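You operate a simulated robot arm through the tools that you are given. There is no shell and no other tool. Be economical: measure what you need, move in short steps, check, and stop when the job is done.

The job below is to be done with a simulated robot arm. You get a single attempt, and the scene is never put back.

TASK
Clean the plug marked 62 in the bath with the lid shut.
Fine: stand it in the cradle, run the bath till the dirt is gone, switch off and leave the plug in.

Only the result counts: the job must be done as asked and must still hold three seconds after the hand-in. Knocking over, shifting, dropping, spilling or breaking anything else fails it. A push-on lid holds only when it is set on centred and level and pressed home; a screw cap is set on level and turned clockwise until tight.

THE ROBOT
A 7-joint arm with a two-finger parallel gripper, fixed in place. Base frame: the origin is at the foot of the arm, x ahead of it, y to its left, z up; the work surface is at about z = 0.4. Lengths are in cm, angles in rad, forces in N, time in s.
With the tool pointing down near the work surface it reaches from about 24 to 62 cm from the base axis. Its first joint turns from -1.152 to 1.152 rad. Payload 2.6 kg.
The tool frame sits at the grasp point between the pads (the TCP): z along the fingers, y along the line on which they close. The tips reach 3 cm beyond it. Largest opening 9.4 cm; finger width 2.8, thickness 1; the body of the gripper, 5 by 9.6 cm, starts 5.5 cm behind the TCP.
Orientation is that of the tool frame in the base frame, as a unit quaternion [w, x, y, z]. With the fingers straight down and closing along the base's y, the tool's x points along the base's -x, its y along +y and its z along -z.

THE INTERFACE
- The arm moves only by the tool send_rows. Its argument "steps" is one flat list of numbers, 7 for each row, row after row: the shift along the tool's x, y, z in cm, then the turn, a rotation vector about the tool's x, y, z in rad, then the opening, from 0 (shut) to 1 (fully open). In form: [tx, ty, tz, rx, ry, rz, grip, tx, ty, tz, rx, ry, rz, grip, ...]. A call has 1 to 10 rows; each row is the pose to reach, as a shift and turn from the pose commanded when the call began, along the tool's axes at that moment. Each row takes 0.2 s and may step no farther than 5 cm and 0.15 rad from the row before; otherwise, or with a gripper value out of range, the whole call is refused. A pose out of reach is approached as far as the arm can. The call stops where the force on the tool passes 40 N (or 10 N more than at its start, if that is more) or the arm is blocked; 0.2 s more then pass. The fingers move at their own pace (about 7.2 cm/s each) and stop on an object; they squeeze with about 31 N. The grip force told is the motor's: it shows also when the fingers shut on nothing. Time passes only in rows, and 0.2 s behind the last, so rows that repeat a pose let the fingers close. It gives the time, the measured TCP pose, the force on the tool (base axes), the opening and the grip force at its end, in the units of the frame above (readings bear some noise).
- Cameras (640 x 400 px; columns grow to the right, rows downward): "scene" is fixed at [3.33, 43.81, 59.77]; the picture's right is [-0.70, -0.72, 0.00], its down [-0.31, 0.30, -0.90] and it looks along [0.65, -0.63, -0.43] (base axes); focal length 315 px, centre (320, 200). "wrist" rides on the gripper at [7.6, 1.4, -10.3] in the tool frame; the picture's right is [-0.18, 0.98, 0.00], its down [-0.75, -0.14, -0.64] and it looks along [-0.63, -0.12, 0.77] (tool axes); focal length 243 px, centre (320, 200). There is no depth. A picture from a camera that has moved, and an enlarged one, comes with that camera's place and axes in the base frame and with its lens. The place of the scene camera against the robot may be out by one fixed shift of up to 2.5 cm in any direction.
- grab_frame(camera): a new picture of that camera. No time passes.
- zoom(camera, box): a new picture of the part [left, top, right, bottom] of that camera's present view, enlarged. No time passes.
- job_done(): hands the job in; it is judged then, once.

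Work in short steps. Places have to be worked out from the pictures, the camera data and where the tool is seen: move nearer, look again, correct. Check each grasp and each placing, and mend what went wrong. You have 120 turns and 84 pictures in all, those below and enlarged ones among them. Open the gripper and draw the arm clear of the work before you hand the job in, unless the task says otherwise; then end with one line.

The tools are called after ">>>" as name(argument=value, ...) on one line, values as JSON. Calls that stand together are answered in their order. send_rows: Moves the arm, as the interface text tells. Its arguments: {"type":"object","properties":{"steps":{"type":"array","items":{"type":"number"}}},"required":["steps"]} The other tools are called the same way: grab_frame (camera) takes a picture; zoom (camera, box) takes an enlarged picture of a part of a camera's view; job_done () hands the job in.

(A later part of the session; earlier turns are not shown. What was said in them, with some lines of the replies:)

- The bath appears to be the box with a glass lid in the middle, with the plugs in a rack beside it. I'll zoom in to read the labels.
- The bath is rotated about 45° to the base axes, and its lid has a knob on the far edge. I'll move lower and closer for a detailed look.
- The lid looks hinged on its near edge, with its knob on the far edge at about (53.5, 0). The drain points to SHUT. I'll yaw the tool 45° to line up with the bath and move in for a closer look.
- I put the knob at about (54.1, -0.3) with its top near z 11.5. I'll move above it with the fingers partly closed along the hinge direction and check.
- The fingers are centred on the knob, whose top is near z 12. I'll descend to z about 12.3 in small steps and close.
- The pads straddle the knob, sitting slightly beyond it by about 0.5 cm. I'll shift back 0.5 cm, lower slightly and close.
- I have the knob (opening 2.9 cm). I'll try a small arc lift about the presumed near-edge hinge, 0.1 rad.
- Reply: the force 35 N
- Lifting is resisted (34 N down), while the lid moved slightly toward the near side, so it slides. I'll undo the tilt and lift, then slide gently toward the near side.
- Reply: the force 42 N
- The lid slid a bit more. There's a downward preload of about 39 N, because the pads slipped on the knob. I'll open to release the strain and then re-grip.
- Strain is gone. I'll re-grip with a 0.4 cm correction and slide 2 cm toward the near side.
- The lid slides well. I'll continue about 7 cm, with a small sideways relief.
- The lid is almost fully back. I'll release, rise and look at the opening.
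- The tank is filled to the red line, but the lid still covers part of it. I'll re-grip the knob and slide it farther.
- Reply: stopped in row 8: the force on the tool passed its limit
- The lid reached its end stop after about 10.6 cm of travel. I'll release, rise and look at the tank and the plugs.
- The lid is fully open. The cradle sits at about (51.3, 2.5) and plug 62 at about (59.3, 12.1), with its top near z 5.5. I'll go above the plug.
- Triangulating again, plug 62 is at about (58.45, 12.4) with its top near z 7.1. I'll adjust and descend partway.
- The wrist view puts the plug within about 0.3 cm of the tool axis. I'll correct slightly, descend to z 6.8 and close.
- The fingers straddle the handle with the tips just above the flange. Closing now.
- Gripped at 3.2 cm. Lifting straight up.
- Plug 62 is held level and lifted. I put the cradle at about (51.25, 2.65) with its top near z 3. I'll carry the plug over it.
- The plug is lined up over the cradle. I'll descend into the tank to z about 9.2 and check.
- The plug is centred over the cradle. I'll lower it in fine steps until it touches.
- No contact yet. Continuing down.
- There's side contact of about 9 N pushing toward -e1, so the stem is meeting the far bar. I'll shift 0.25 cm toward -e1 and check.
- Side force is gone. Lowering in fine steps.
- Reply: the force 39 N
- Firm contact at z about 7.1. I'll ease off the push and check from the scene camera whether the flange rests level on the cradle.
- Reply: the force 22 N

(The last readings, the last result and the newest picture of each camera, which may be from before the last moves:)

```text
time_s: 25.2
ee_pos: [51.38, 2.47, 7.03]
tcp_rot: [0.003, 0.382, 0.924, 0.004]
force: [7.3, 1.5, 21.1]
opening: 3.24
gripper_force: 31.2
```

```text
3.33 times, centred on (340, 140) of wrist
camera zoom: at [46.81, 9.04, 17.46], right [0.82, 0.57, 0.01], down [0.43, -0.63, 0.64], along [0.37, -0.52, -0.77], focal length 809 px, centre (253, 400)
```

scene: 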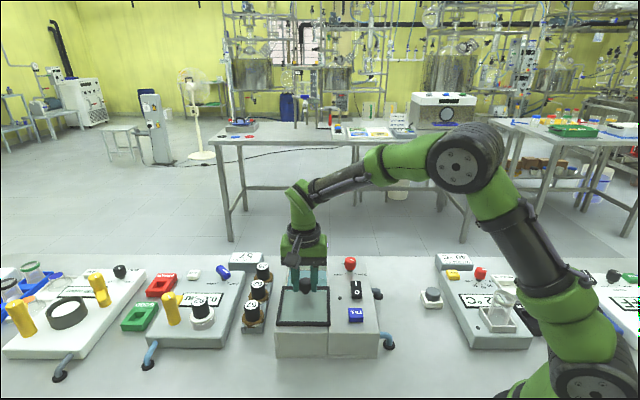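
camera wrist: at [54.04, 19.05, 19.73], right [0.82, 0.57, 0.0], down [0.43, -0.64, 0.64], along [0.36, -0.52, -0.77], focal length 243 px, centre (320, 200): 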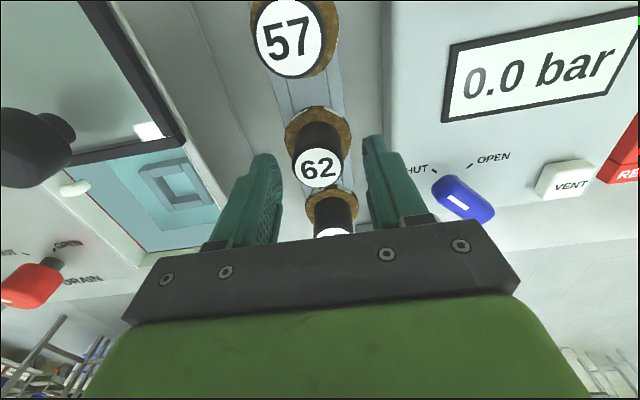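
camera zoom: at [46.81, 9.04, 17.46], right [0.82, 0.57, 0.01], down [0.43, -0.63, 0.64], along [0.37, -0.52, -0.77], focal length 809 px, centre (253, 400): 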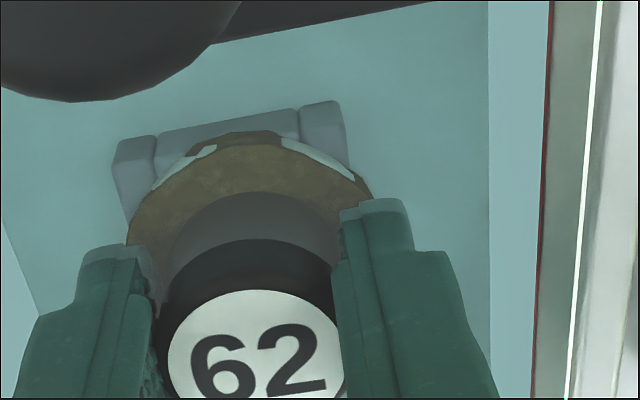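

The flange appears centred and resting on the cradle. I'll release gently and look again.

>>> send_rows(steps=[0, 0, -0.1, 0, 0, 0, 0.36, 0, 0, -0.1, 0, 0, 0, 0.48, 0, 0, -0.1, 0, 0, 0, 0.48])

>>> zoom(camera="wrist", box=[270, 80, 410, 200])

```text
time_s: 26.0
ee_pos: [51.09, 2.52, 7.0]
tcp_rot: [-0.001, 0.382, 0.924, 0.002]
force: [0.2, -0.8, -0.2]
opening: 4.5
gripper_force: 0.0
```

```text
3.33 times, centred on (340, 140) of wrist
camera zoom: at [46.69, 9.03, 17.43], right [0.82, 0.57, 0.0], down [0.43, -0.63, 0.64], along [0.36, -0.53, -0.77], focal length 809 px, centre (253, 400)
```

zoom: 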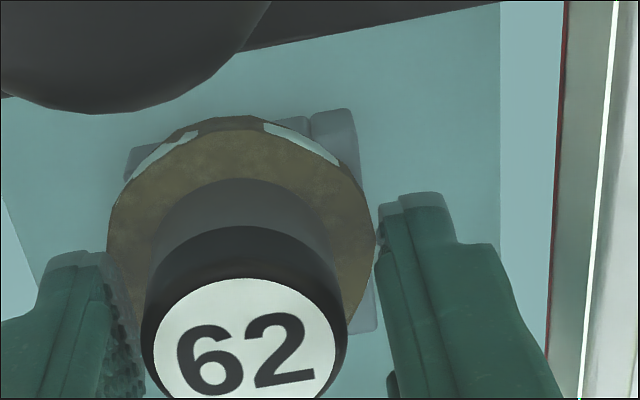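

After release the plug moved and may not be fully seated. I'll rise straight up and view it properly.

>>> send_rows(steps=[0, 0, -2, 0, 0, 0, 0.5, 0, 0, -5, 0, 0, 0, 0.6, 0, 0, -9, 0, 0, 0, 0.7, 2, 0, -12, 0, 0, 0, 1])

>>> zoom(camera="wrist", box=[250, 60, 410, 180])

>>> zoom(camera="scene", box=[265, 235, 345, 295])

```text
time_s: 27.0
ee_pos: [49.68, 3.95, 19.03]
tcp_rot: [-0.001, 0.382, 0.924, 0.002]
force: [-0.5, 0.2, 0.4]
opening: 9.43
gripper_force: 0.0
```

```text
3.33 times, centred on (330, 120) of wrist
camera zoom: at [45.33, 10.35, 29.45], right [0.82, 0.57, 0.0], down [0.43, -0.63, 0.64], along [0.36, -0.53, -0.77], focal length 809 px, centre (287, 467)
```

zoom: 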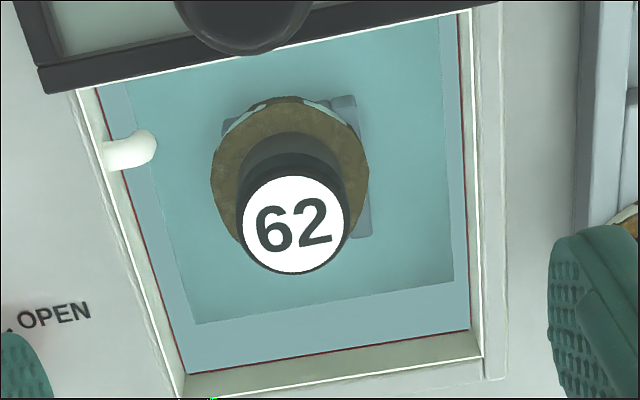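

```text
6.67 times, centred on (305, 265) of scene
camera zoom: at [3.34, 43.81, 59.77], right [-0.7, -0.72, 0.0], down [-0.31, 0.3, -0.9], along [0.65, -0.63, -0.43], focal length 2101 px, centre (420, -233)
```

zoom: 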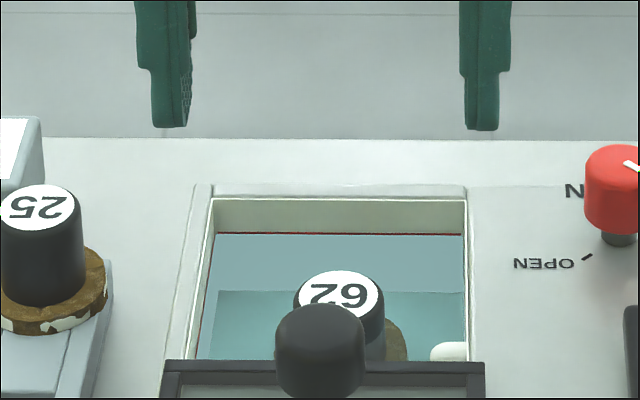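

The plug sits about 0.5 cm off the cradle centre and leans slightly. I'll re-grip it, lift it and look at its underside to learn its shape.

>>> send_rows(steps=[-1.84, -0.14, 3, 0, 0, 0, 0.7, -1.84, -0.14, 7, 0, 0, 0, 0.5, -1.84, -0.14, 10, 0, 0, 0, 0.5, -1.84, -0.14, 11.9, 0, 0, 0, 0.5, -1.84, -0.14, 11.9, 0, 0, 0, 0.2, -1.84, -0.14, 11.9, 0, 0, 0, 0.2, -1.84, -0.14, 11.9, 0, 0, 0, 0.2])

>>> zoom(camera="wrist", box=[270, 80, 410, 200])

```text
time_s: 28.6
ee_pos: [50.95, 2.71, 7.07]
tcp_rot: [0.0, 0.383, 0.924, 0.003]
force: [0.1, 0.2, -1.2]
opening: 3.23
gripper_force: 31.1
```

```text
3.33 times, centred on (340, 140) of wrist
camera zoom: at [46.55, 9.14, 17.46], right [0.82, 0.57, 0.0], down [0.43, -0.63, 0.64], along [0.36, -0.53, -0.77], focal length 809 px, centre (253, 400)
```

zoom: 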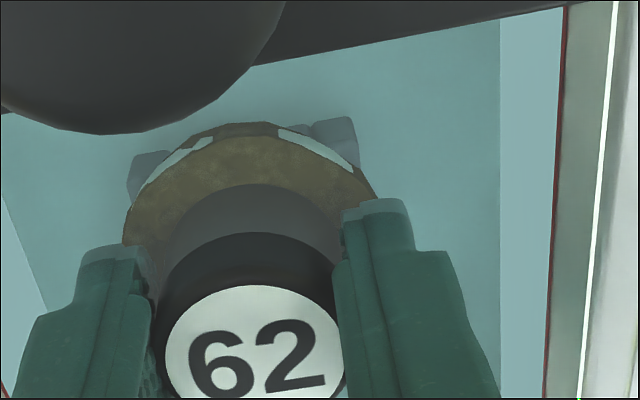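

Gripped again. Lifting straight out, then tilting to show the underside to the scene camera.

>>> send_rows(steps=[0, 0, -1, 0, 0, 0, 0.2, 0, 0, -4, 0, 0, 0, 0.2, 0, 0, -8, 0, 0, 0, 0.2, 0, 0, -12, 0, 0, 0, 0.2, 0, 0, -16, 0, 0, 0, 0.2, 0, 0, -20, 0, 0.12, 0, 0.2, 0, 0, -22, 0, 0.25, 0, 0.2, 0, 0, -22, 0, 0.38, 0, 0.2, 0, 0, -22, 0, 0.5, 0, 0.2])

>>> grab_frame(camera="scene")

```text
time_s: 30.6
ee_pos: [49.13, 3.21, 28.64]
tcp_rot: [-0.229, 0.37, 0.895, 0.097]
force: [0.3, 0.3, 0.0]
opening: 3.23
gripper_force: 31.1
out of reach, approached as far as the arm can: row 8, 9
```

```text
34 pictures are left
```

scene: 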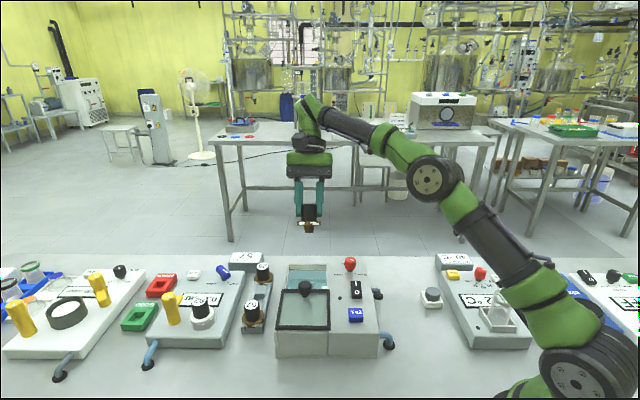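

>>> zoom(camera="scene", box=[280, 175, 340, 245])

>>> zoom(camera="scene", box=[235, 255, 285, 335])

```text
5.71 times, centred on (310, 210) of scene
camera zoom: at [3.34, 43.81, 59.77], right [-0.7, -0.72, 0.0], down [-0.31, 0.3, -0.9], along [0.65, -0.63, -0.43], focal length 1801 px, centre (377, 143)
```

zoom: 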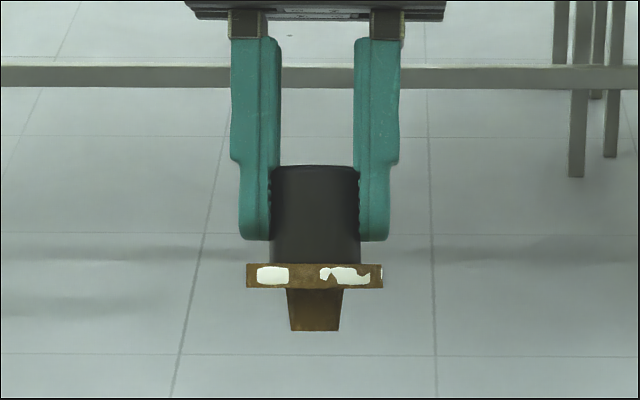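

```text
5.00 times, centred on (260, 295) of scene
camera zoom: at [3.34, 43.81, 59.77], right [-0.7, -0.72, 0.0], down [-0.31, 0.3, -0.9], along [0.65, -0.63, -0.43], focal length 1576 px, centre (620, -275)
```

zoom: 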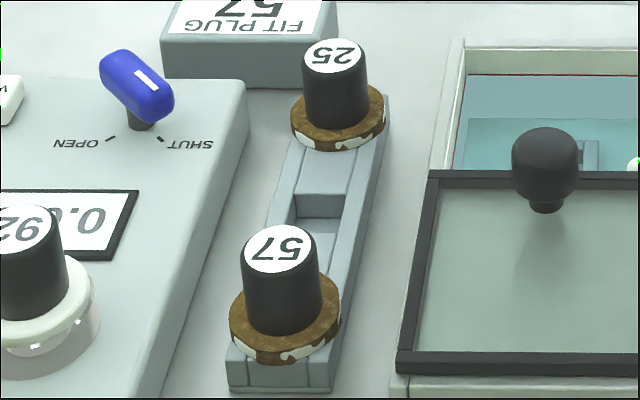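

The plug has a 1.55 cm tapered stem below a 5 cm flange. Working back through the heights, the flange was on the cradle at tool z about 7.05, but the plug was slightly off-centre. I'll level the tool and try a better-centred placing.

>>> send_rows(steps=[0, 0, 0, 0, -0.13, 0, 0.2, 0, 0, 0, 0, -0.26, 0, 0.2, 0, 0, 0, 0, -0.39, 0, 0.2, 0, 0, 0, 0, -0.48, 0, 0.2])

```text
time_s: 31.6
ee_pos: [49.01, 3.23, 28.64]
tcp_rot: [-0.008, 0.382, 0.924, 0.006]
force: [0.0, 0.0, 0.0]
opening: 3.23
gripper_force: 31.3
```

>>> send_rows(steps=[-2.0, 1.05, 3, 0.005, -0.019, 0, 0.2, -2.1, 1.05, 7, 0.005, -0.019, 0, 0.2, -2.2, 1.05, 11, 0.005, -0.019, 0, 0.2, -2.3, 1.05, 15, 0.005, -0.019, 0, 0.2, -2.35, 1.05, 17.8, 0.005, -0.019, 0, 0.2, -2.35, 1.05, 17.8, 0.005, -0.019, 0, 0.2])

>>> zoom(camera="wrist", box=[240, 20, 400, 200])

```text
time_s: 33.0
ee_pos: [51.34, 2.68, 10.67]
tcp_rot: [-0.001, 0.382, 0.924, 0.0]
force: [-0.2, 0.1, -0.6]
opening: 3.19
gripper_force: 30.7
```

```text
2.22 times, centred on (320, 110) of wrist
camera zoom: at [46.98, 9.13, 21.1], right [0.82, 0.57, 0.0], down [0.44, -0.63, 0.64], along [0.36, -0.53, -0.77], focal length 539 px, centre (320, 400)
```

zoom: 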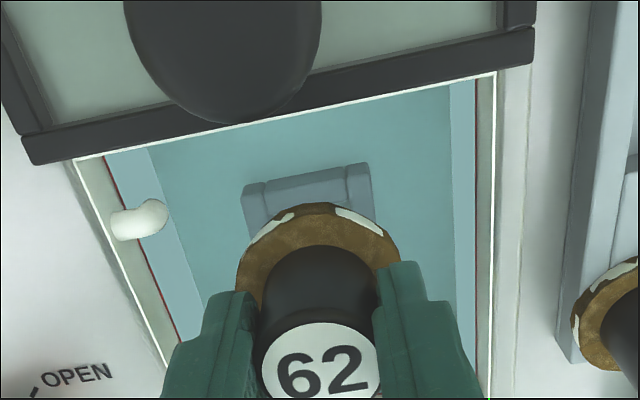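

Alignment looks good. I'll nudge slightly and lower to just above contact.

>>> send_rows(steps=[0.1, 0, 1.2, 0, 0, 0, 0.2, 0.1, 0, 2.4, 0, 0, 0, 0.2, 0.1, 0, 2.8, 0, 0, 0, 0.2, 0.1, 0, 3.1, 0, 0, 0, 0.2, 0.1, 0, 3.1, 0, 0, 0, 0.2])

```text
time_s: 34.2
ee_pos: [51.14, 2.73, 7.62]
tcp_rot: [-0.001, 0.382, 0.924, -0.001]
force: [0.0, -0.2, 0.0]
opening: 3.21
gripper_force: 30.9
```

>>> send_rows(steps=[0, 0, 0.2, 0, 0, 0, 0.2, 0, 0, 0.35, 0, 0, 0, 0.2, 0, 0, 0.45, 0, 0, 0, 0.2])

```text
time_s: 35.0
ee_pos: [51.17, 2.79, 7.3]
tcp_rot: [-0.002, 0.382, 0.924, 0.0]
force: [-0.9, -0.1, -0.6]
opening: 3.23
gripper_force: 31.0
```

>>> send_rows(steps=[0, 0, 0.1, 0, 0, 0, 0.2, 0, 0, 0.2, 0, 0, 0, 0.2, 0, 0, 0.25, 0, 0, 0, 0.2])

```text
time_s: 35.8
ee_pos: [51.34, 2.75, 7.22]
tcp_rot: [0.0, 0.382, 0.924, 0.0]
force: [-4.4, -0.8, 9.2]
opening: 3.22
gripper_force: 31.0
```

Light contact (9 N). I'll test whether the stem is in the hole by lifting 0.3 cm and nudging sideways.

>>> send_rows(steps=[0, 0, -0.35, 0, 0, 0, 0.2, 0, 0.3, -0.35, 0, 0, 0, 0.2, 0, 0.6, -0.35, 0, 0, 0, 0.2])

>>> send_rows(steps=[0, -0.3, 0, 0, 0, 0, 0.2, 0, -0.6, 0, 0, 0, 0, 0.2, 0, -0.9, 0, 0, 0, 0, 0.2, 0, -1.2, 0, 0, 0, 0, 0.2])

```text
time_s: 36.6
ee_pos: [51.55, 2.79, 7.15]
tcp_rot: [-0.004, 0.385, 0.923, -0.003]
force: [-17.8, -13.4, 2.6]
opening: 3.23
gripper_force: 31.2
```

```text
time_s: 37.6
ee_pos: [50.8, 2.55, 7.3]
tcp_rot: [-0.002, 0.381, 0.925, 0.002]
force: [-0.1, -0.8, -0.1]
opening: 3.21
gripper_force: 31.1
```

The stem is in the hole: it's blocked on one side with free play on the other. I'll centre it, lower it and release.

>>> send_rows(steps=[0, 0.35, 0, 0, 0, 0, 0.2, 0.05, 0.35, 0.2, 0, 0, 0, 0.2, 0.05, 0.35, 0.35, 0, 0, 0, 0.2, 0.05, 0.35, 0.4, 0, 0, 0, 0.2])

```text
time_s: 38.6
ee_pos: [51.17, 2.59, 7.0]
tcp_rot: [0.001, 0.382, 0.924, 0.001]
force: [-6.0, -1.4, 19.8]
opening: 3.23
gripper_force: 31.1
```

Seated with 20 N down. I'll ease off, open, rise and look.

>>> send_rows(steps=[0.05, -0.08, -0.12, 0, 0, 0, 0.2, 0.05, -0.08, -0.12, 0, 0, 0, 0.38, 0.05, -0.08, -0.12, 0, 0, 0, 0.5, 0.05, -0.08, -3, 0, 0, 0, 0.5, 0.05, -0.08, -7, 0, 0, 0, 0.6, 1, 0, -11, 0, 0, 0, 0.8, 3, 0, -14, 0, 0, 0, 1])

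>>> zoom(camera="wrist", box=[250, 60, 410, 180])

>>> zoom(camera="scene", box=[265, 235, 345, 295])

```text
time_s: 40.2
ee_pos: [49.05, 4.65, 20.96]
tcp_rot: [-0.002, 0.381, 0.924, 0.0]
force: [0.5, 0.2, 0.0]
opening: 9.42
gripper_force: 0.0
```

```text
3.33 times, centred on (330, 120) of wrist
camera zoom: at [44.66, 11.16, 31.45], right [0.82, 0.57, 0.0], down [0.44, -0.63, 0.64], along [0.36, -0.53, -0.77], focal length 809 px, centre (287, 467)
```

zoom: 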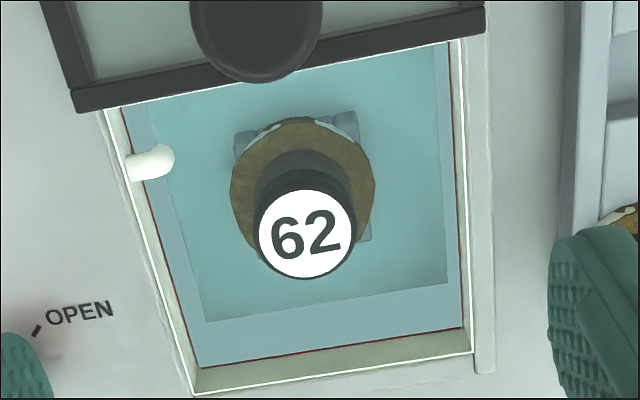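

```text
6.67 times, centred on (305, 265) of scene
camera zoom: at [3.34, 43.81, 59.77], right [-0.7, -0.72, 0.0], down [-0.31, 0.3, -0.9], along [0.65, -0.63, -0.43], focal length 2101 px, centre (420, -233)
```

zoom: 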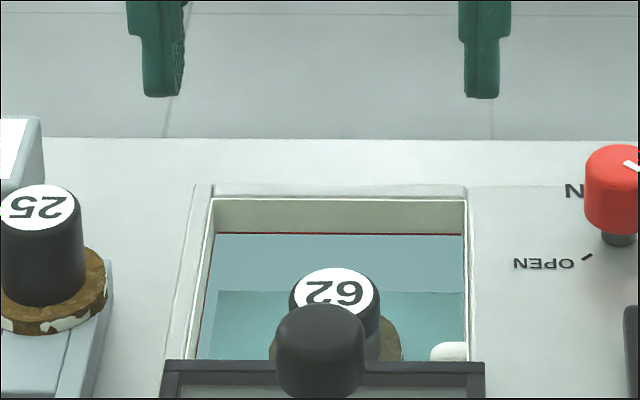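

The plug stands upright and centred in the cradle. Next I'll close the lid: go to the knob at about (45.95, 7.75) and grip it.

>>> send_rows(steps=[2, 0, 0, 0, 0, 0, 0.7, 4.38, 0, 2, 0, 0, 0, 0.55, 4.38, 0, 5.5, 0, 0, 0, 0.55, 4.38, 0, 7.8, 0, 0, 0, 0.55, 4.38, 0, 8.75, 0, 0, 0, 0.55])

>>> zoom(camera="wrist", box=[200, 40, 440, 220])

```text
time_s: 41.4
ee_pos: [45.89, 7.92, 12.2]
tcp_rot: [-0.001, 0.382, 0.924, 0.001]
force: [0.0, -0.6, -0.6]
opening: 5.17
gripper_force: 0.1
```

```text
2.22 times, centred on (320, 130) of wrist
camera zoom: at [41.53, 14.27, 22.6], right [0.82, 0.57, 0.0], down [0.44, -0.63, 0.64], along [0.36, -0.53, -0.77], focal length 539 px, centre (320, 356)
```

zoom: 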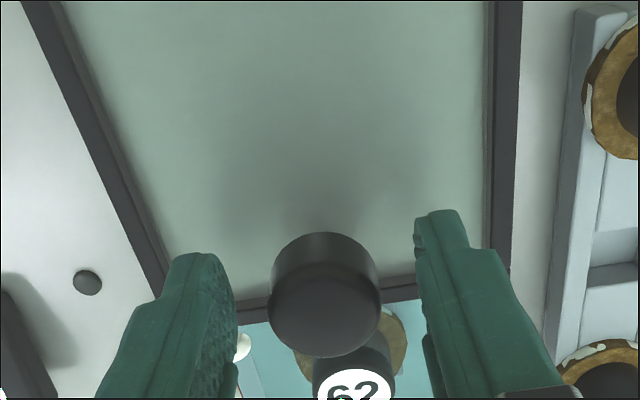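

Knob is between the pads. I'll grip it and slide toward the far side, watching the force.

>>> send_rows(steps=[0, 0, 0, 0, 0, 0, 0.2, 0, 0, 0, 0, 0, 0, 0.15, 0, 0, 0, 0, 0, 0, 0.15, -0.7, 0, 0, 0, 0, 0, 0.15, -1.4, 0, 0, 0, 0, 0, 0.15, -2.1, 0, 0, 0, 0, 0, 0.15, -2.8, 0, 0, 0, 0, 0, 0.15, -3.5, 0, 0, 0, 0, 0, 0.15])

>>> zoom(camera="scene", box=[255, 235, 345, 305])

```text
time_s: 43.2
ee_pos: [48.32, 5.37, 12.22]
tcp_rot: [-0.002, 0.382, 0.924, 0.001]
force: [10.5, 9.9, -5.2]
opening: 2.87
gripper_force: 45.0
```

```text
5.71 times, centred on (300, 270) of scene
camera zoom: at [3.34, 43.81, 59.77], right [-0.7, -0.72, 0.0], down [-0.31, 0.3, -0.9], along [0.65, -0.63, -0.43], focal length 1801 px, centre (434, -200)
```

zoom: 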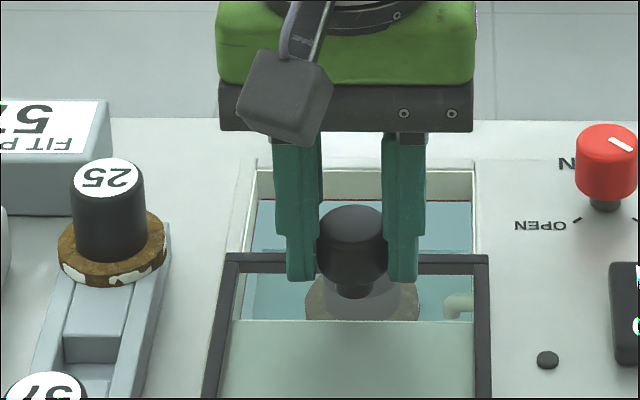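

The lid passes over the plug freely. Continuing the remaining roughly 7.2 cm.

>>> send_rows(steps=[-0.8, 0.08, 0, 0, 0, 0, 0.15, -1.6, 0.08, 0, 0, 0, 0, 0.15, -2.4, 0.08, 0, 0, 0, 0, 0.15, -3.2, 0.08, 0, 0, 0, 0, 0.15, -4, 0.08, 0, 0, 0, 0, 0.15, -4.8, 0.08, 0, 0, 0, 0, 0.15, -5.6, 0.08, 0, 0, 0, 0, 0.15, -6.4, 0.08, 0, 0, 0, 0, 0.15, -7.0, 0.08, 0, 0, 0, 0, 0.15, -7.4, 0.08, 0, 0, 0, 0, 0.15])

>>> zoom(camera="scene", box=[260, 220, 360, 300])

```text
time_s: 45.4
ee_pos: [53.66, 0.19, 12.06]
tcp_rot: [-0.004, 0.382, 0.924, 0.001]
force: [-4.5, 8.3, 3.9]
opening: 2.89
gripper_force: 45.4
```

```text
5.00 times, centred on (310, 260) of scene
camera zoom: at [3.33, 43.81, 59.77], right [-0.7, -0.72, 0.0], down [-0.31, 0.3, -0.9], along [0.65, -0.63, -0.43], focal length 1576 px, centre (370, -100)
```

zoom: 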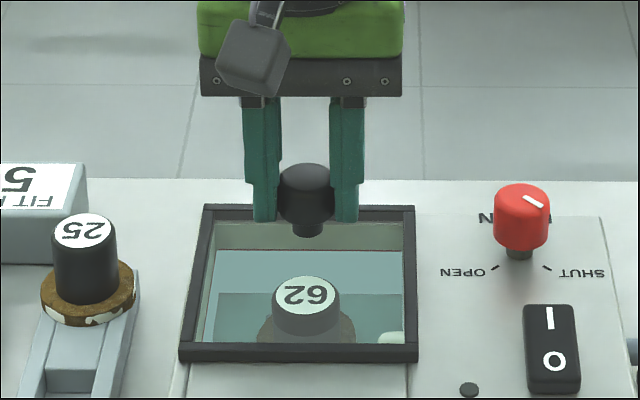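

The lid is back in its original closed position with the plug upright inside. I'll release, rise and move to view the switch.

>>> send_rows(steps=[0, 0, 0, 0, 0, 0, 0.5, 0, 0, 0, 0, 0, 0, 0.5, 0, 0, -4, 0, 0, 0, 0.5, 0, 0, -8, 0, 0, 0, 0.5, 3, -2.8, -9, 0, 0, 0, 0.3, 6, -5.6, -9, 0, 0, 0, 0, 9, -8.4, -9, 0, 0, 0, 0, 11.9, -11.4, -9, 0, 0, 0, 0])

>>> grab_frame(camera="wrist")

>>> zoom(camera="scene", box=[310, 240, 390, 330])

```text
time_s: 47.2
ee_pos: [36.94, 0.5, 21.09]
tcp_rot: [-0.002, 0.382, 0.924, 0.0]
force: [0.0, 0.5, 0.8]
opening: 0.0
gripper_force: 31.0
```

```text
25 pictures are left
camera wrist: at [32.55, 6.99, 31.56], right [0.82, 0.57, 0.0], down [0.44, -0.63, 0.64], along [0.36, -0.53, -0.77], focal length 243 px, centre (320, 200)
```

wrist: 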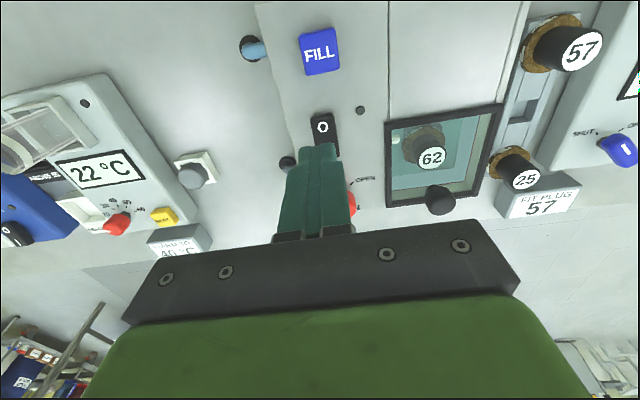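

```text
4.44 times, centred on (350, 285) of scene
camera zoom: at [3.34, 43.81, 59.77], right [-0.7, -0.72, 0.0], down [-0.31, 0.3, -0.9], along [0.65, -0.63, -0.43], focal length 1401 px, centre (187, -178)
```

zoom: 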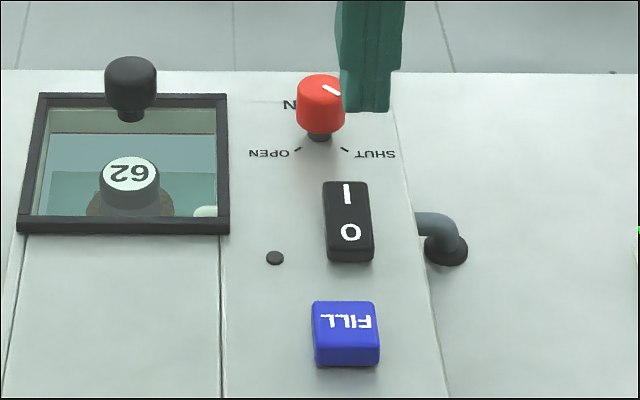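

The "0" end is at about (38.1, -0.9) and the "I" end at (39.8, -2.9). I'll move the closed fingertips over the far part of "I" and descend to just above it.

>>> send_rows(steps=[-2.4, -0.2, 2, 0, 0, 0, 0, -4.85, -0.38, 4, 0, 0, 0, 0, -4.85, -0.38, 6.5, 0, 0, 0, 0, -4.85, -0.38, 8, 0, 0, 0, 0])

>>> zoom(camera="scene", box=[310, 240, 390, 330])

>>> zoom(camera="wrist", box=[220, 40, 420, 200])

```text
time_s: 48.2
ee_pos: [40.28, -3.19, 13.08]
tcp_rot: [-0.002, 0.382, 0.924, 0.001]
force: [-0.1, 0.7, -0.3]
opening: 0.01
gripper_force: 30.9
```

```text
4.44 times, centred on (350, 285) of scene
camera zoom: at [3.33, 43.81, 59.77], right [-0.7, -0.72, 0.0], down [-0.31, 0.3, -0.9], along [0.65, -0.63, -0.43], focal length 1401 px, centre (187, -178)
```

zoom: 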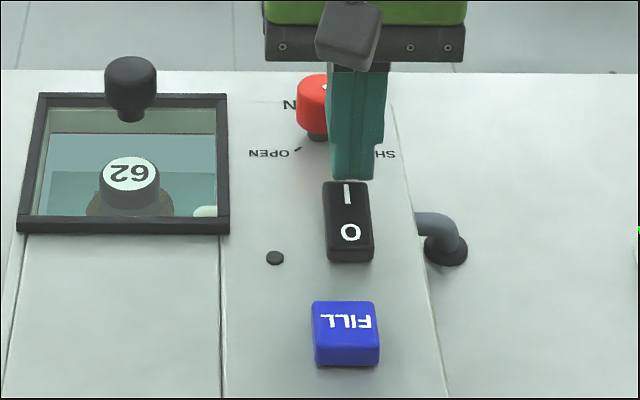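

```text
2.50 times, centred on (320, 120) of wrist
camera zoom: at [35.86, 3.28, 23.54], right [0.82, 0.57, 0.0], down [0.44, -0.63, 0.64], along [0.36, -0.53, -0.77], focal length 606 px, centre (320, 400)
```

zoom: 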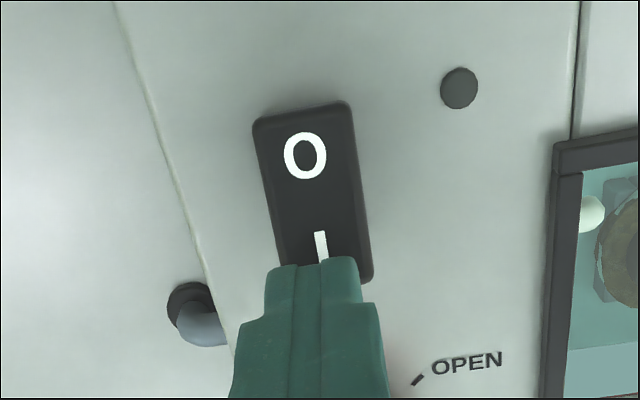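

The fingertip is over the far end of "I". I'll shift 0.4 cm back and 0.3 cm sideways, then press down slowly.

>>> send_rows(steps=[0.4, 0.3, 0.3, 0, 0, 0, 0, 0.4, 0.3, 0.6, 0, 0, 0, 0, 0.4, 0.3, 0.9, 0, 0, 0, 0, 0.4, 0.3, 1.2, 0, 0, 0, 0])

>>> zoom(camera="scene", box=[310, 240, 390, 330])

```text
time_s: 49.2
ee_pos: [40.22, -2.74, 11.93]
tcp_rot: [-0.002, 0.382, 0.924, 0.0]
force: [-0.5, -0.4, 3.5]
opening: 0.02
gripper_force: 30.8
```

```text
4.44 times, centred on (350, 285) of scene
camera zoom: at [3.33, 43.81, 59.77], right [-0.7, -0.72, 0.0], down [-0.31, 0.3, -0.9], along [0.65, -0.63, -0.43], focal length 1401 px, centre (187, -178)
```

zoom: 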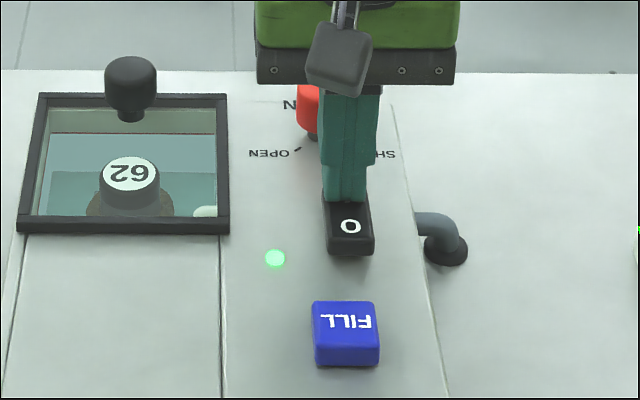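

The green lamp is lit, so the bath is running. I'll lift off and wait, checking the dirt.

>>> send_rows(steps=[0, 0, -2, 0, 0, 0, 0, 0, 0, -4, 0, 0, 0, 0, 0, 0, -4, 0, 0, 0, 0, 0, 0, -4, 0, 0, 0, 0, 0, 0, -4, 0, 0, 0, 0, 0, 0, -4, 0, 0, 0, 0, 0, 0, -4, 0, 0, 0, 0, 0, 0, -4, 0, 0, 0, 0, 0, 0, -4, 0, 0, 0, 0, 0, 0, -4, 0, 0, 0, 0])

>>> zoom(camera="scene", box=[260, 240, 390, 320])

>>> zoom(camera="wrist", box=[380, 60, 580, 200])

```text
time_s: 51.4
ee_pos: [40.35, -2.65, 16.02]
tcp_rot: [-0.002, 0.382, 0.924, 0.0]
force: [-0.9, -0.7, 0.0]
opening: 0.0
gripper_force: 30.5
```

```text
4.92 times, centred on (325, 280) of scene
camera zoom: at [3.33, 43.81, 59.77], right [-0.7, -0.72, 0.0], down [-0.31, 0.3, -0.9], along [0.65, -0.63, -0.43], focal length 1552 px, centre (295, -194)
```

zoom: 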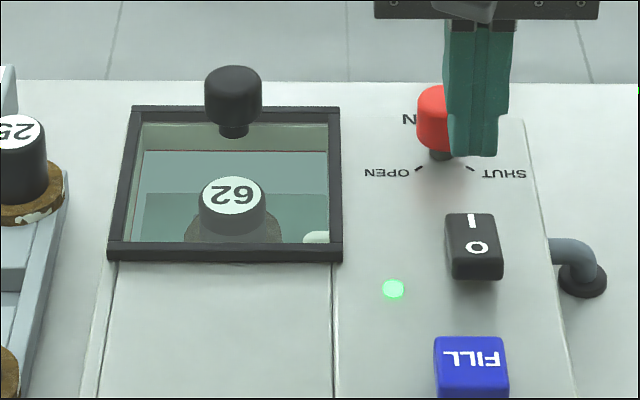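

```text
2.86 times, centred on (480, 130) of wrist
camera zoom: at [35.97, 3.78, 26.41], right [0.82, 0.57, 0.0], down [0.44, -0.63, 0.64], along [0.36, -0.53, -0.77], focal length 693 px, centre (-137, 400)
```

zoom: 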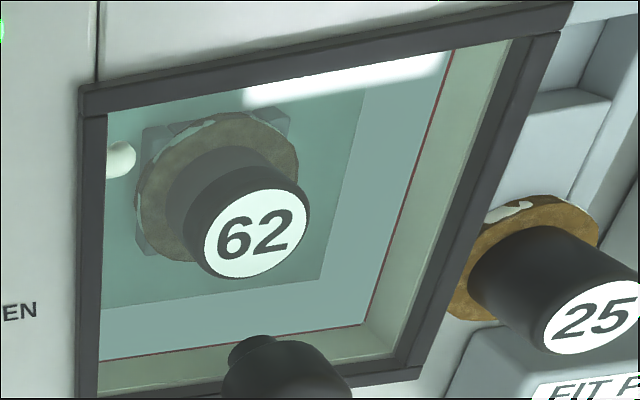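

Running, with dirt still visible. I'll wait longer.

>>> send_rows(steps=[0, 0, 0, 0, 0, 0, 0, 0, 0, 0, 0, 0, 0, 0, 0, 0, 0, 0, 0, 0, 0, 0, 0, 0, 0, 0, 0, 0, 0, 0, 0, 0, 0, 0, 0, 0, 0, 0, 0, 0, 0, 0, 0, 0, 0, 0, 0, 0, 0, 0, 0, 0, 0, 0, 0, 0, 0, 0, 0, 0, 0, 0, 0, 0, 0, 0, 0, 0, 0, 0])

>>> send_rows(steps=[0, 0, 0, 0, 0, 0, 0, 0, 0, 0, 0, 0, 0, 0, 0, 0, 0, 0, 0, 0, 0, 0, 0, 0, 0, 0, 0, 0, 0, 0, 0, 0, 0, 0, 0, 0, 0, 0, 0, 0, 0, 0, 0, 0, 0, 0, 0, 0, 0, 0, 0, 0, 0, 0, 0, 0, 0, 0, 0, 0, 0, 0, 0, 0, 0, 0, 0, 0, 0, 0])

>>> zoom(camera="wrist", box=[380, 60, 580, 200])

```text
time_s: 53.6
ee_pos: [40.31, -2.81, 16.04]
tcp_rot: [-0.002, 0.382, 0.924, 0.0]
force: [0.6, -0.6, 0.5]
opening: 0.0
gripper_force: 31.3
```

```text
time_s: 55.8
ee_pos: [40.32, -2.67, 15.82]
tcp_rot: [-0.002, 0.381, 0.925, -0.001]
force: [-0.9, 0.1, -0.6]
opening: 0.02
gripper_force: 31.0
```

```text
2.86 times, centred on (480, 130) of wrist
camera zoom: at [35.97, 3.79, 26.41], right [0.82, 0.57, 0.0], down [0.44, -0.63, 0.64], along [0.36, -0.53, -0.77], focal length 693 px, centre (-137, 400)
```

zoom: 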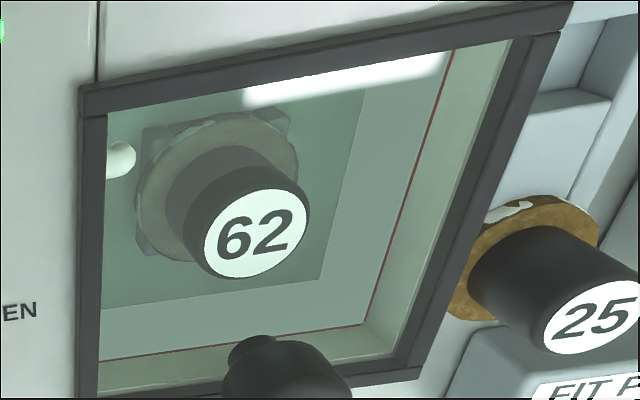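

Dirt is fading. I'll keep waiting.

>>> send_rows(steps=[0, 0, 0, 0, 0, 0, 0, 0, 0, 0, 0, 0, 0, 0, 0, 0, 0, 0, 0, 0, 0, 0, 0, 0, 0, 0, 0, 0, 0, 0, 0, 0, 0, 0, 0, 0, 0, 0, 0, 0, 0, 0, 0, 0, 0, 0, 0, 0, 0, 0, 0, 0, 0, 0, 0, 0, 0, 0, 0, 0, 0, 0, 0, 0, 0, 0, 0, 0, 0, 0])

>>> send_rows(steps=[0, 0, 0, 0, 0, 0, 0, 0, 0, 0, 0, 0, 0, 0, 0, 0, 0, 0, 0, 0, 0, 0, 0, 0, 0, 0, 0, 0, 0, 0, 0, 0, 0, 0, 0, 0, 0, 0, 0, 0, 0, 0, 0, 0, 0, 0, 0, 0, 0, 0, 0, 0, 0, 0, 0, 0, 0, 0, 0, 0, 0, 0, 0, 0, 0, 0, 0, 0, 0, 0])

>>> zoom(camera="wrist", box=[380, 60, 580, 200])

```text
time_s: 58.0
ee_pos: [40.36, -2.65, 15.86]
tcp_rot: [-0.002, 0.382, 0.924, 0.0]
force: [0.2, 0.4, 0.0]
opening: 0.0
gripper_force: 30.6
```

```text
time_s: 60.2
ee_pos: [40.36, -2.7, 15.85]
tcp_rot: [-0.001, 0.382, 0.924, -0.001]
force: [0.1, 0.9, -0.4]
opening: 0.0
gripper_force: 31.1
```

```text
2.86 times, centred on (480, 130) of wrist
camera zoom: at [35.97, 3.79, 26.41], right [0.82, 0.57, 0.0], down [0.44, -0.63, 0.64], along [0.36, -0.53, -0.77], focal length 693 px, centre (-137, 400)
```

zoom: 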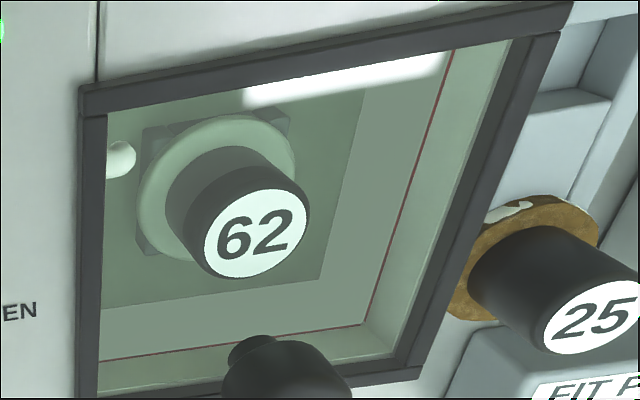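

The flange looks white now. I'll wait a bit more and compare.

>>> send_rows(steps=[0, 0, 0, 0, 0, 0, 0, 0, 0, 0, 0, 0, 0, 0, 0, 0, 0, 0, 0, 0, 0, 0, 0, 0, 0, 0, 0, 0, 0, 0, 0, 0, 0, 0, 0, 0, 0, 0, 0, 0, 0, 0, 0, 0, 0, 0, 0, 0, 0, 0, 0, 0, 0, 0, 0, 0, 0, 0, 0, 0, 0, 0, 0, 0, 0, 0, 0, 0, 0, 0])

>>> zoom(camera="wrist", box=[410, 90, 480, 160])

>>> zoom(camera="scene", box=[270, 250, 390, 320])

```text
time_s: 62.4
ee_pos: [40.31, -2.73, 16.07]
tcp_rot: [-0.002, 0.382, 0.924, 0.0]
force: [-0.8, -0.5, -0.2]
opening: 0.0
gripper_force: 31.0
```

```text
5.71 times, centred on (445, 125) of wrist
camera zoom: at [35.97, 3.79, 26.41], right [0.82, 0.57, 0.0], down [0.44, -0.63, 0.64], along [0.36, -0.53, -0.77], focal length 1386 px, centre (-394, 629)
```

zoom: 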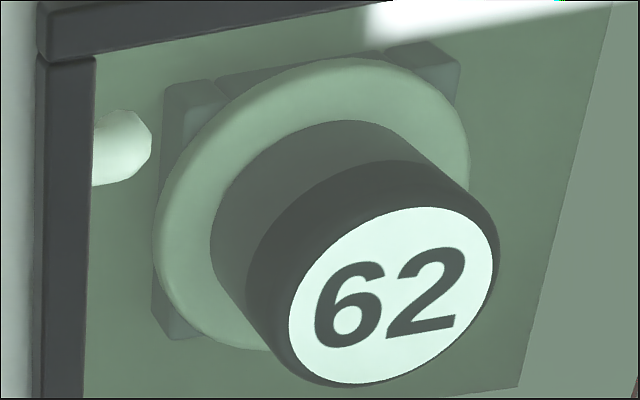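

```text
5.33 times, centred on (330, 285) of scene
camera zoom: at [3.33, 43.81, 59.77], right [-0.7, -0.72, 0.0], down [-0.31, 0.3, -0.9], along [0.65, -0.63, -0.43], focal length 1681 px, centre (267, -253)
```

zoom: 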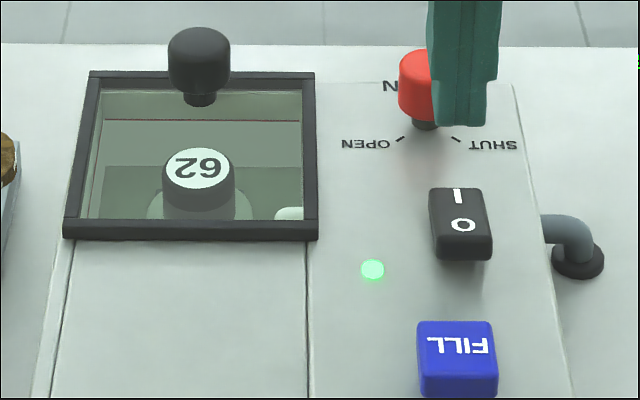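

The dirt is gone. I'll switch off by pressing the "0" end, 3 cm nearer along the bath axis.

>>> send_rows(steps=[3, 0, 0, 0, 0, 0, 0, 3, 0, 2, 0, 0, 0, 0, 3, 0, 2.7, 0, 0, 0, 0, 3, 0, 3.0, 0, 0, 0, 0, 3, 0, 3.3, 0, 0, 0, 0, 3, 0, 3.6, 0, 0, 0, 0, 3, 0, 3.9, 0, 0, 0, 0])

>>> zoom(camera="scene", box=[270, 240, 390, 320])

```text
time_s: 64.0
ee_pos: [38.06, -0.53, 12.07]
tcp_rot: [-0.002, 0.382, 0.924, 0.0]
force: [-0.5, 1.1, 0.4]
opening: 0.01
gripper_force: 30.7
```

```text
5.00 times, centred on (330, 280) of scene
camera zoom: at [3.33, 43.81, 59.77], right [-0.7, -0.72, 0.0], down [-0.31, 0.3, -0.9], along [0.65, -0.63, -0.43], focal length 1576 px, centre (270, -200)
```

zoom: 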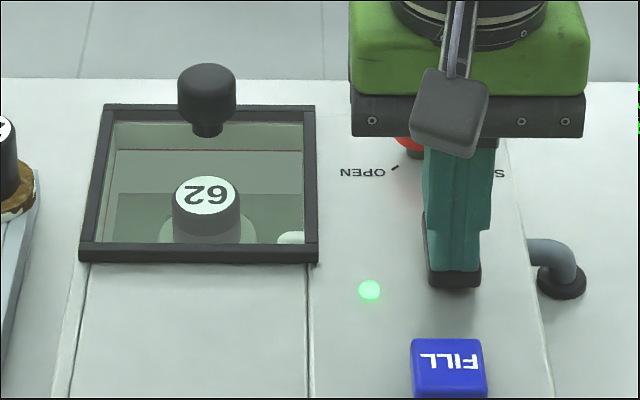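

Contact is just starting and the lamp is still on. I'll press a bit further.

>>> send_rows(steps=[0.1, 0, 0.2, 0, 0, 0, 0, 0.1, 0, 0.4, 0, 0, 0, 0])

>>> zoom(camera="scene", box=[270, 240, 390, 320])

```text
time_s: 64.6
ee_pos: [38.09, -0.54, 11.97]
tcp_rot: [-0.002, 0.383, 0.924, 0.002]
force: [-1.9, 0.6, 2.7]
opening: 0.01
gripper_force: 30.9
stopped in row 2: the force on the tool passed its limit (the readings are from after the stop); the commanded pose is now the measured one
```

```text
5.00 times, centred on (330, 280) of scene
camera zoom: at [3.33, 43.81, 59.77], right [-0.7, -0.72, 0.0], down [-0.31, 0.3, -0.9], along [0.65, -0.63, -0.43], focal length 1576 px, centre (270, -200)
```

zoom: 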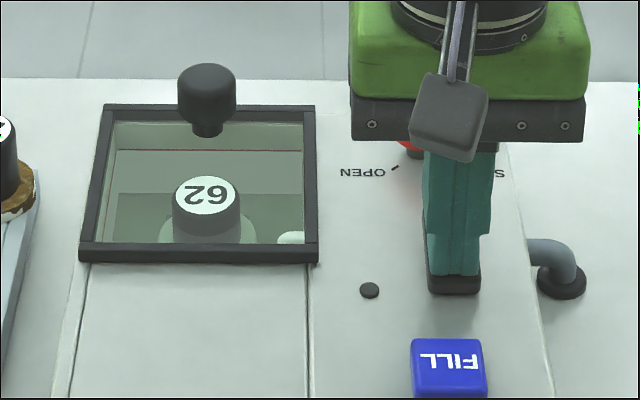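

The lamp is off. I'll rise clear, open the gripper and do a final check.

>>> send_rows(steps=[0, 0, -3, 0, 0, 0, 0, 0, 0, -7, 0, 0, 0, 0.2, 2, 0, -11, 0, 0, 0, 0.6, 4, 0, -15, 0, 0, 0, 1, 4, 0, -15, 0, 0, 0, 1, 4, 0, -15, 0, 0, 0, 1])

>>> zoom(camera="scene", box=[230, 230, 400, 350])

>>> grab_frame(camera="wrist")

```text
time_s: 66.0
ee_pos: [35.17, 2.11, 26.75]
tcp_rot: [-0.002, 0.383, 0.924, 0.001]
force: [-1.5, 0.3, -0.6]
opening: 9.39
gripper_force: 0.1
```

```text
3.33 times, centred on (315, 290) of scene
camera zoom: at [3.33, 43.81, 59.77], right [-0.7, -0.72, 0.0], down [-0.31, 0.3, -0.9], along [0.65, -0.63, -0.43], focal length 1050 px, centre (337, -100)
```

zoom: 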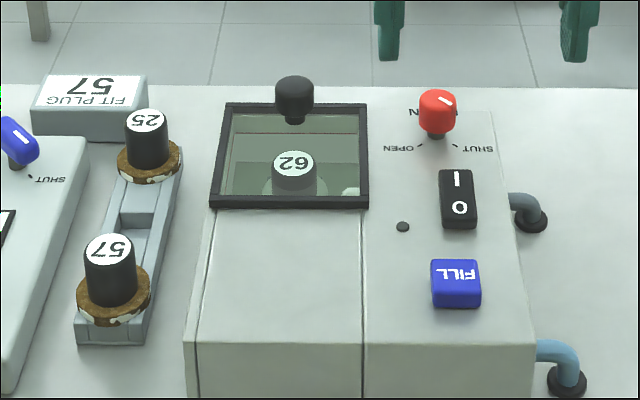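

```text
11 pictures are left
camera wrist: at [30.86, 8.58, 37.24], right [0.83, 0.56, 0.0], down [0.43, -0.64, 0.64], along [0.36, -0.53, -0.77], focal length 243 px, centre (320, 200)
```

wrist: 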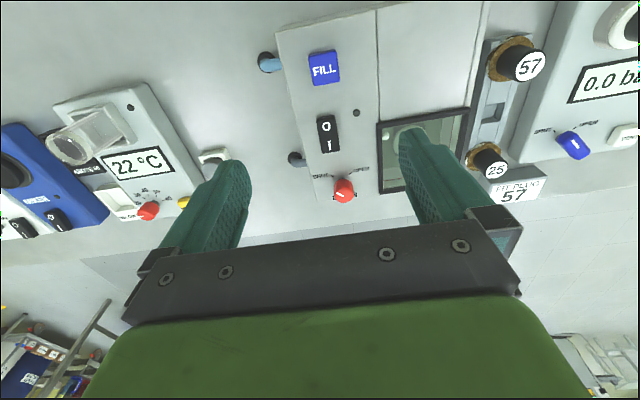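

The bath is off, the lid is shut, plug 62 is clean and standing in the cradle, and everything else is where it was. Handing in.

>>> job_done()

```text
The job is handed in.
```

Plug 62 was cleaned in the bath with the lid shut. The bath is now switched off, and the plug is still standing in the cradle.
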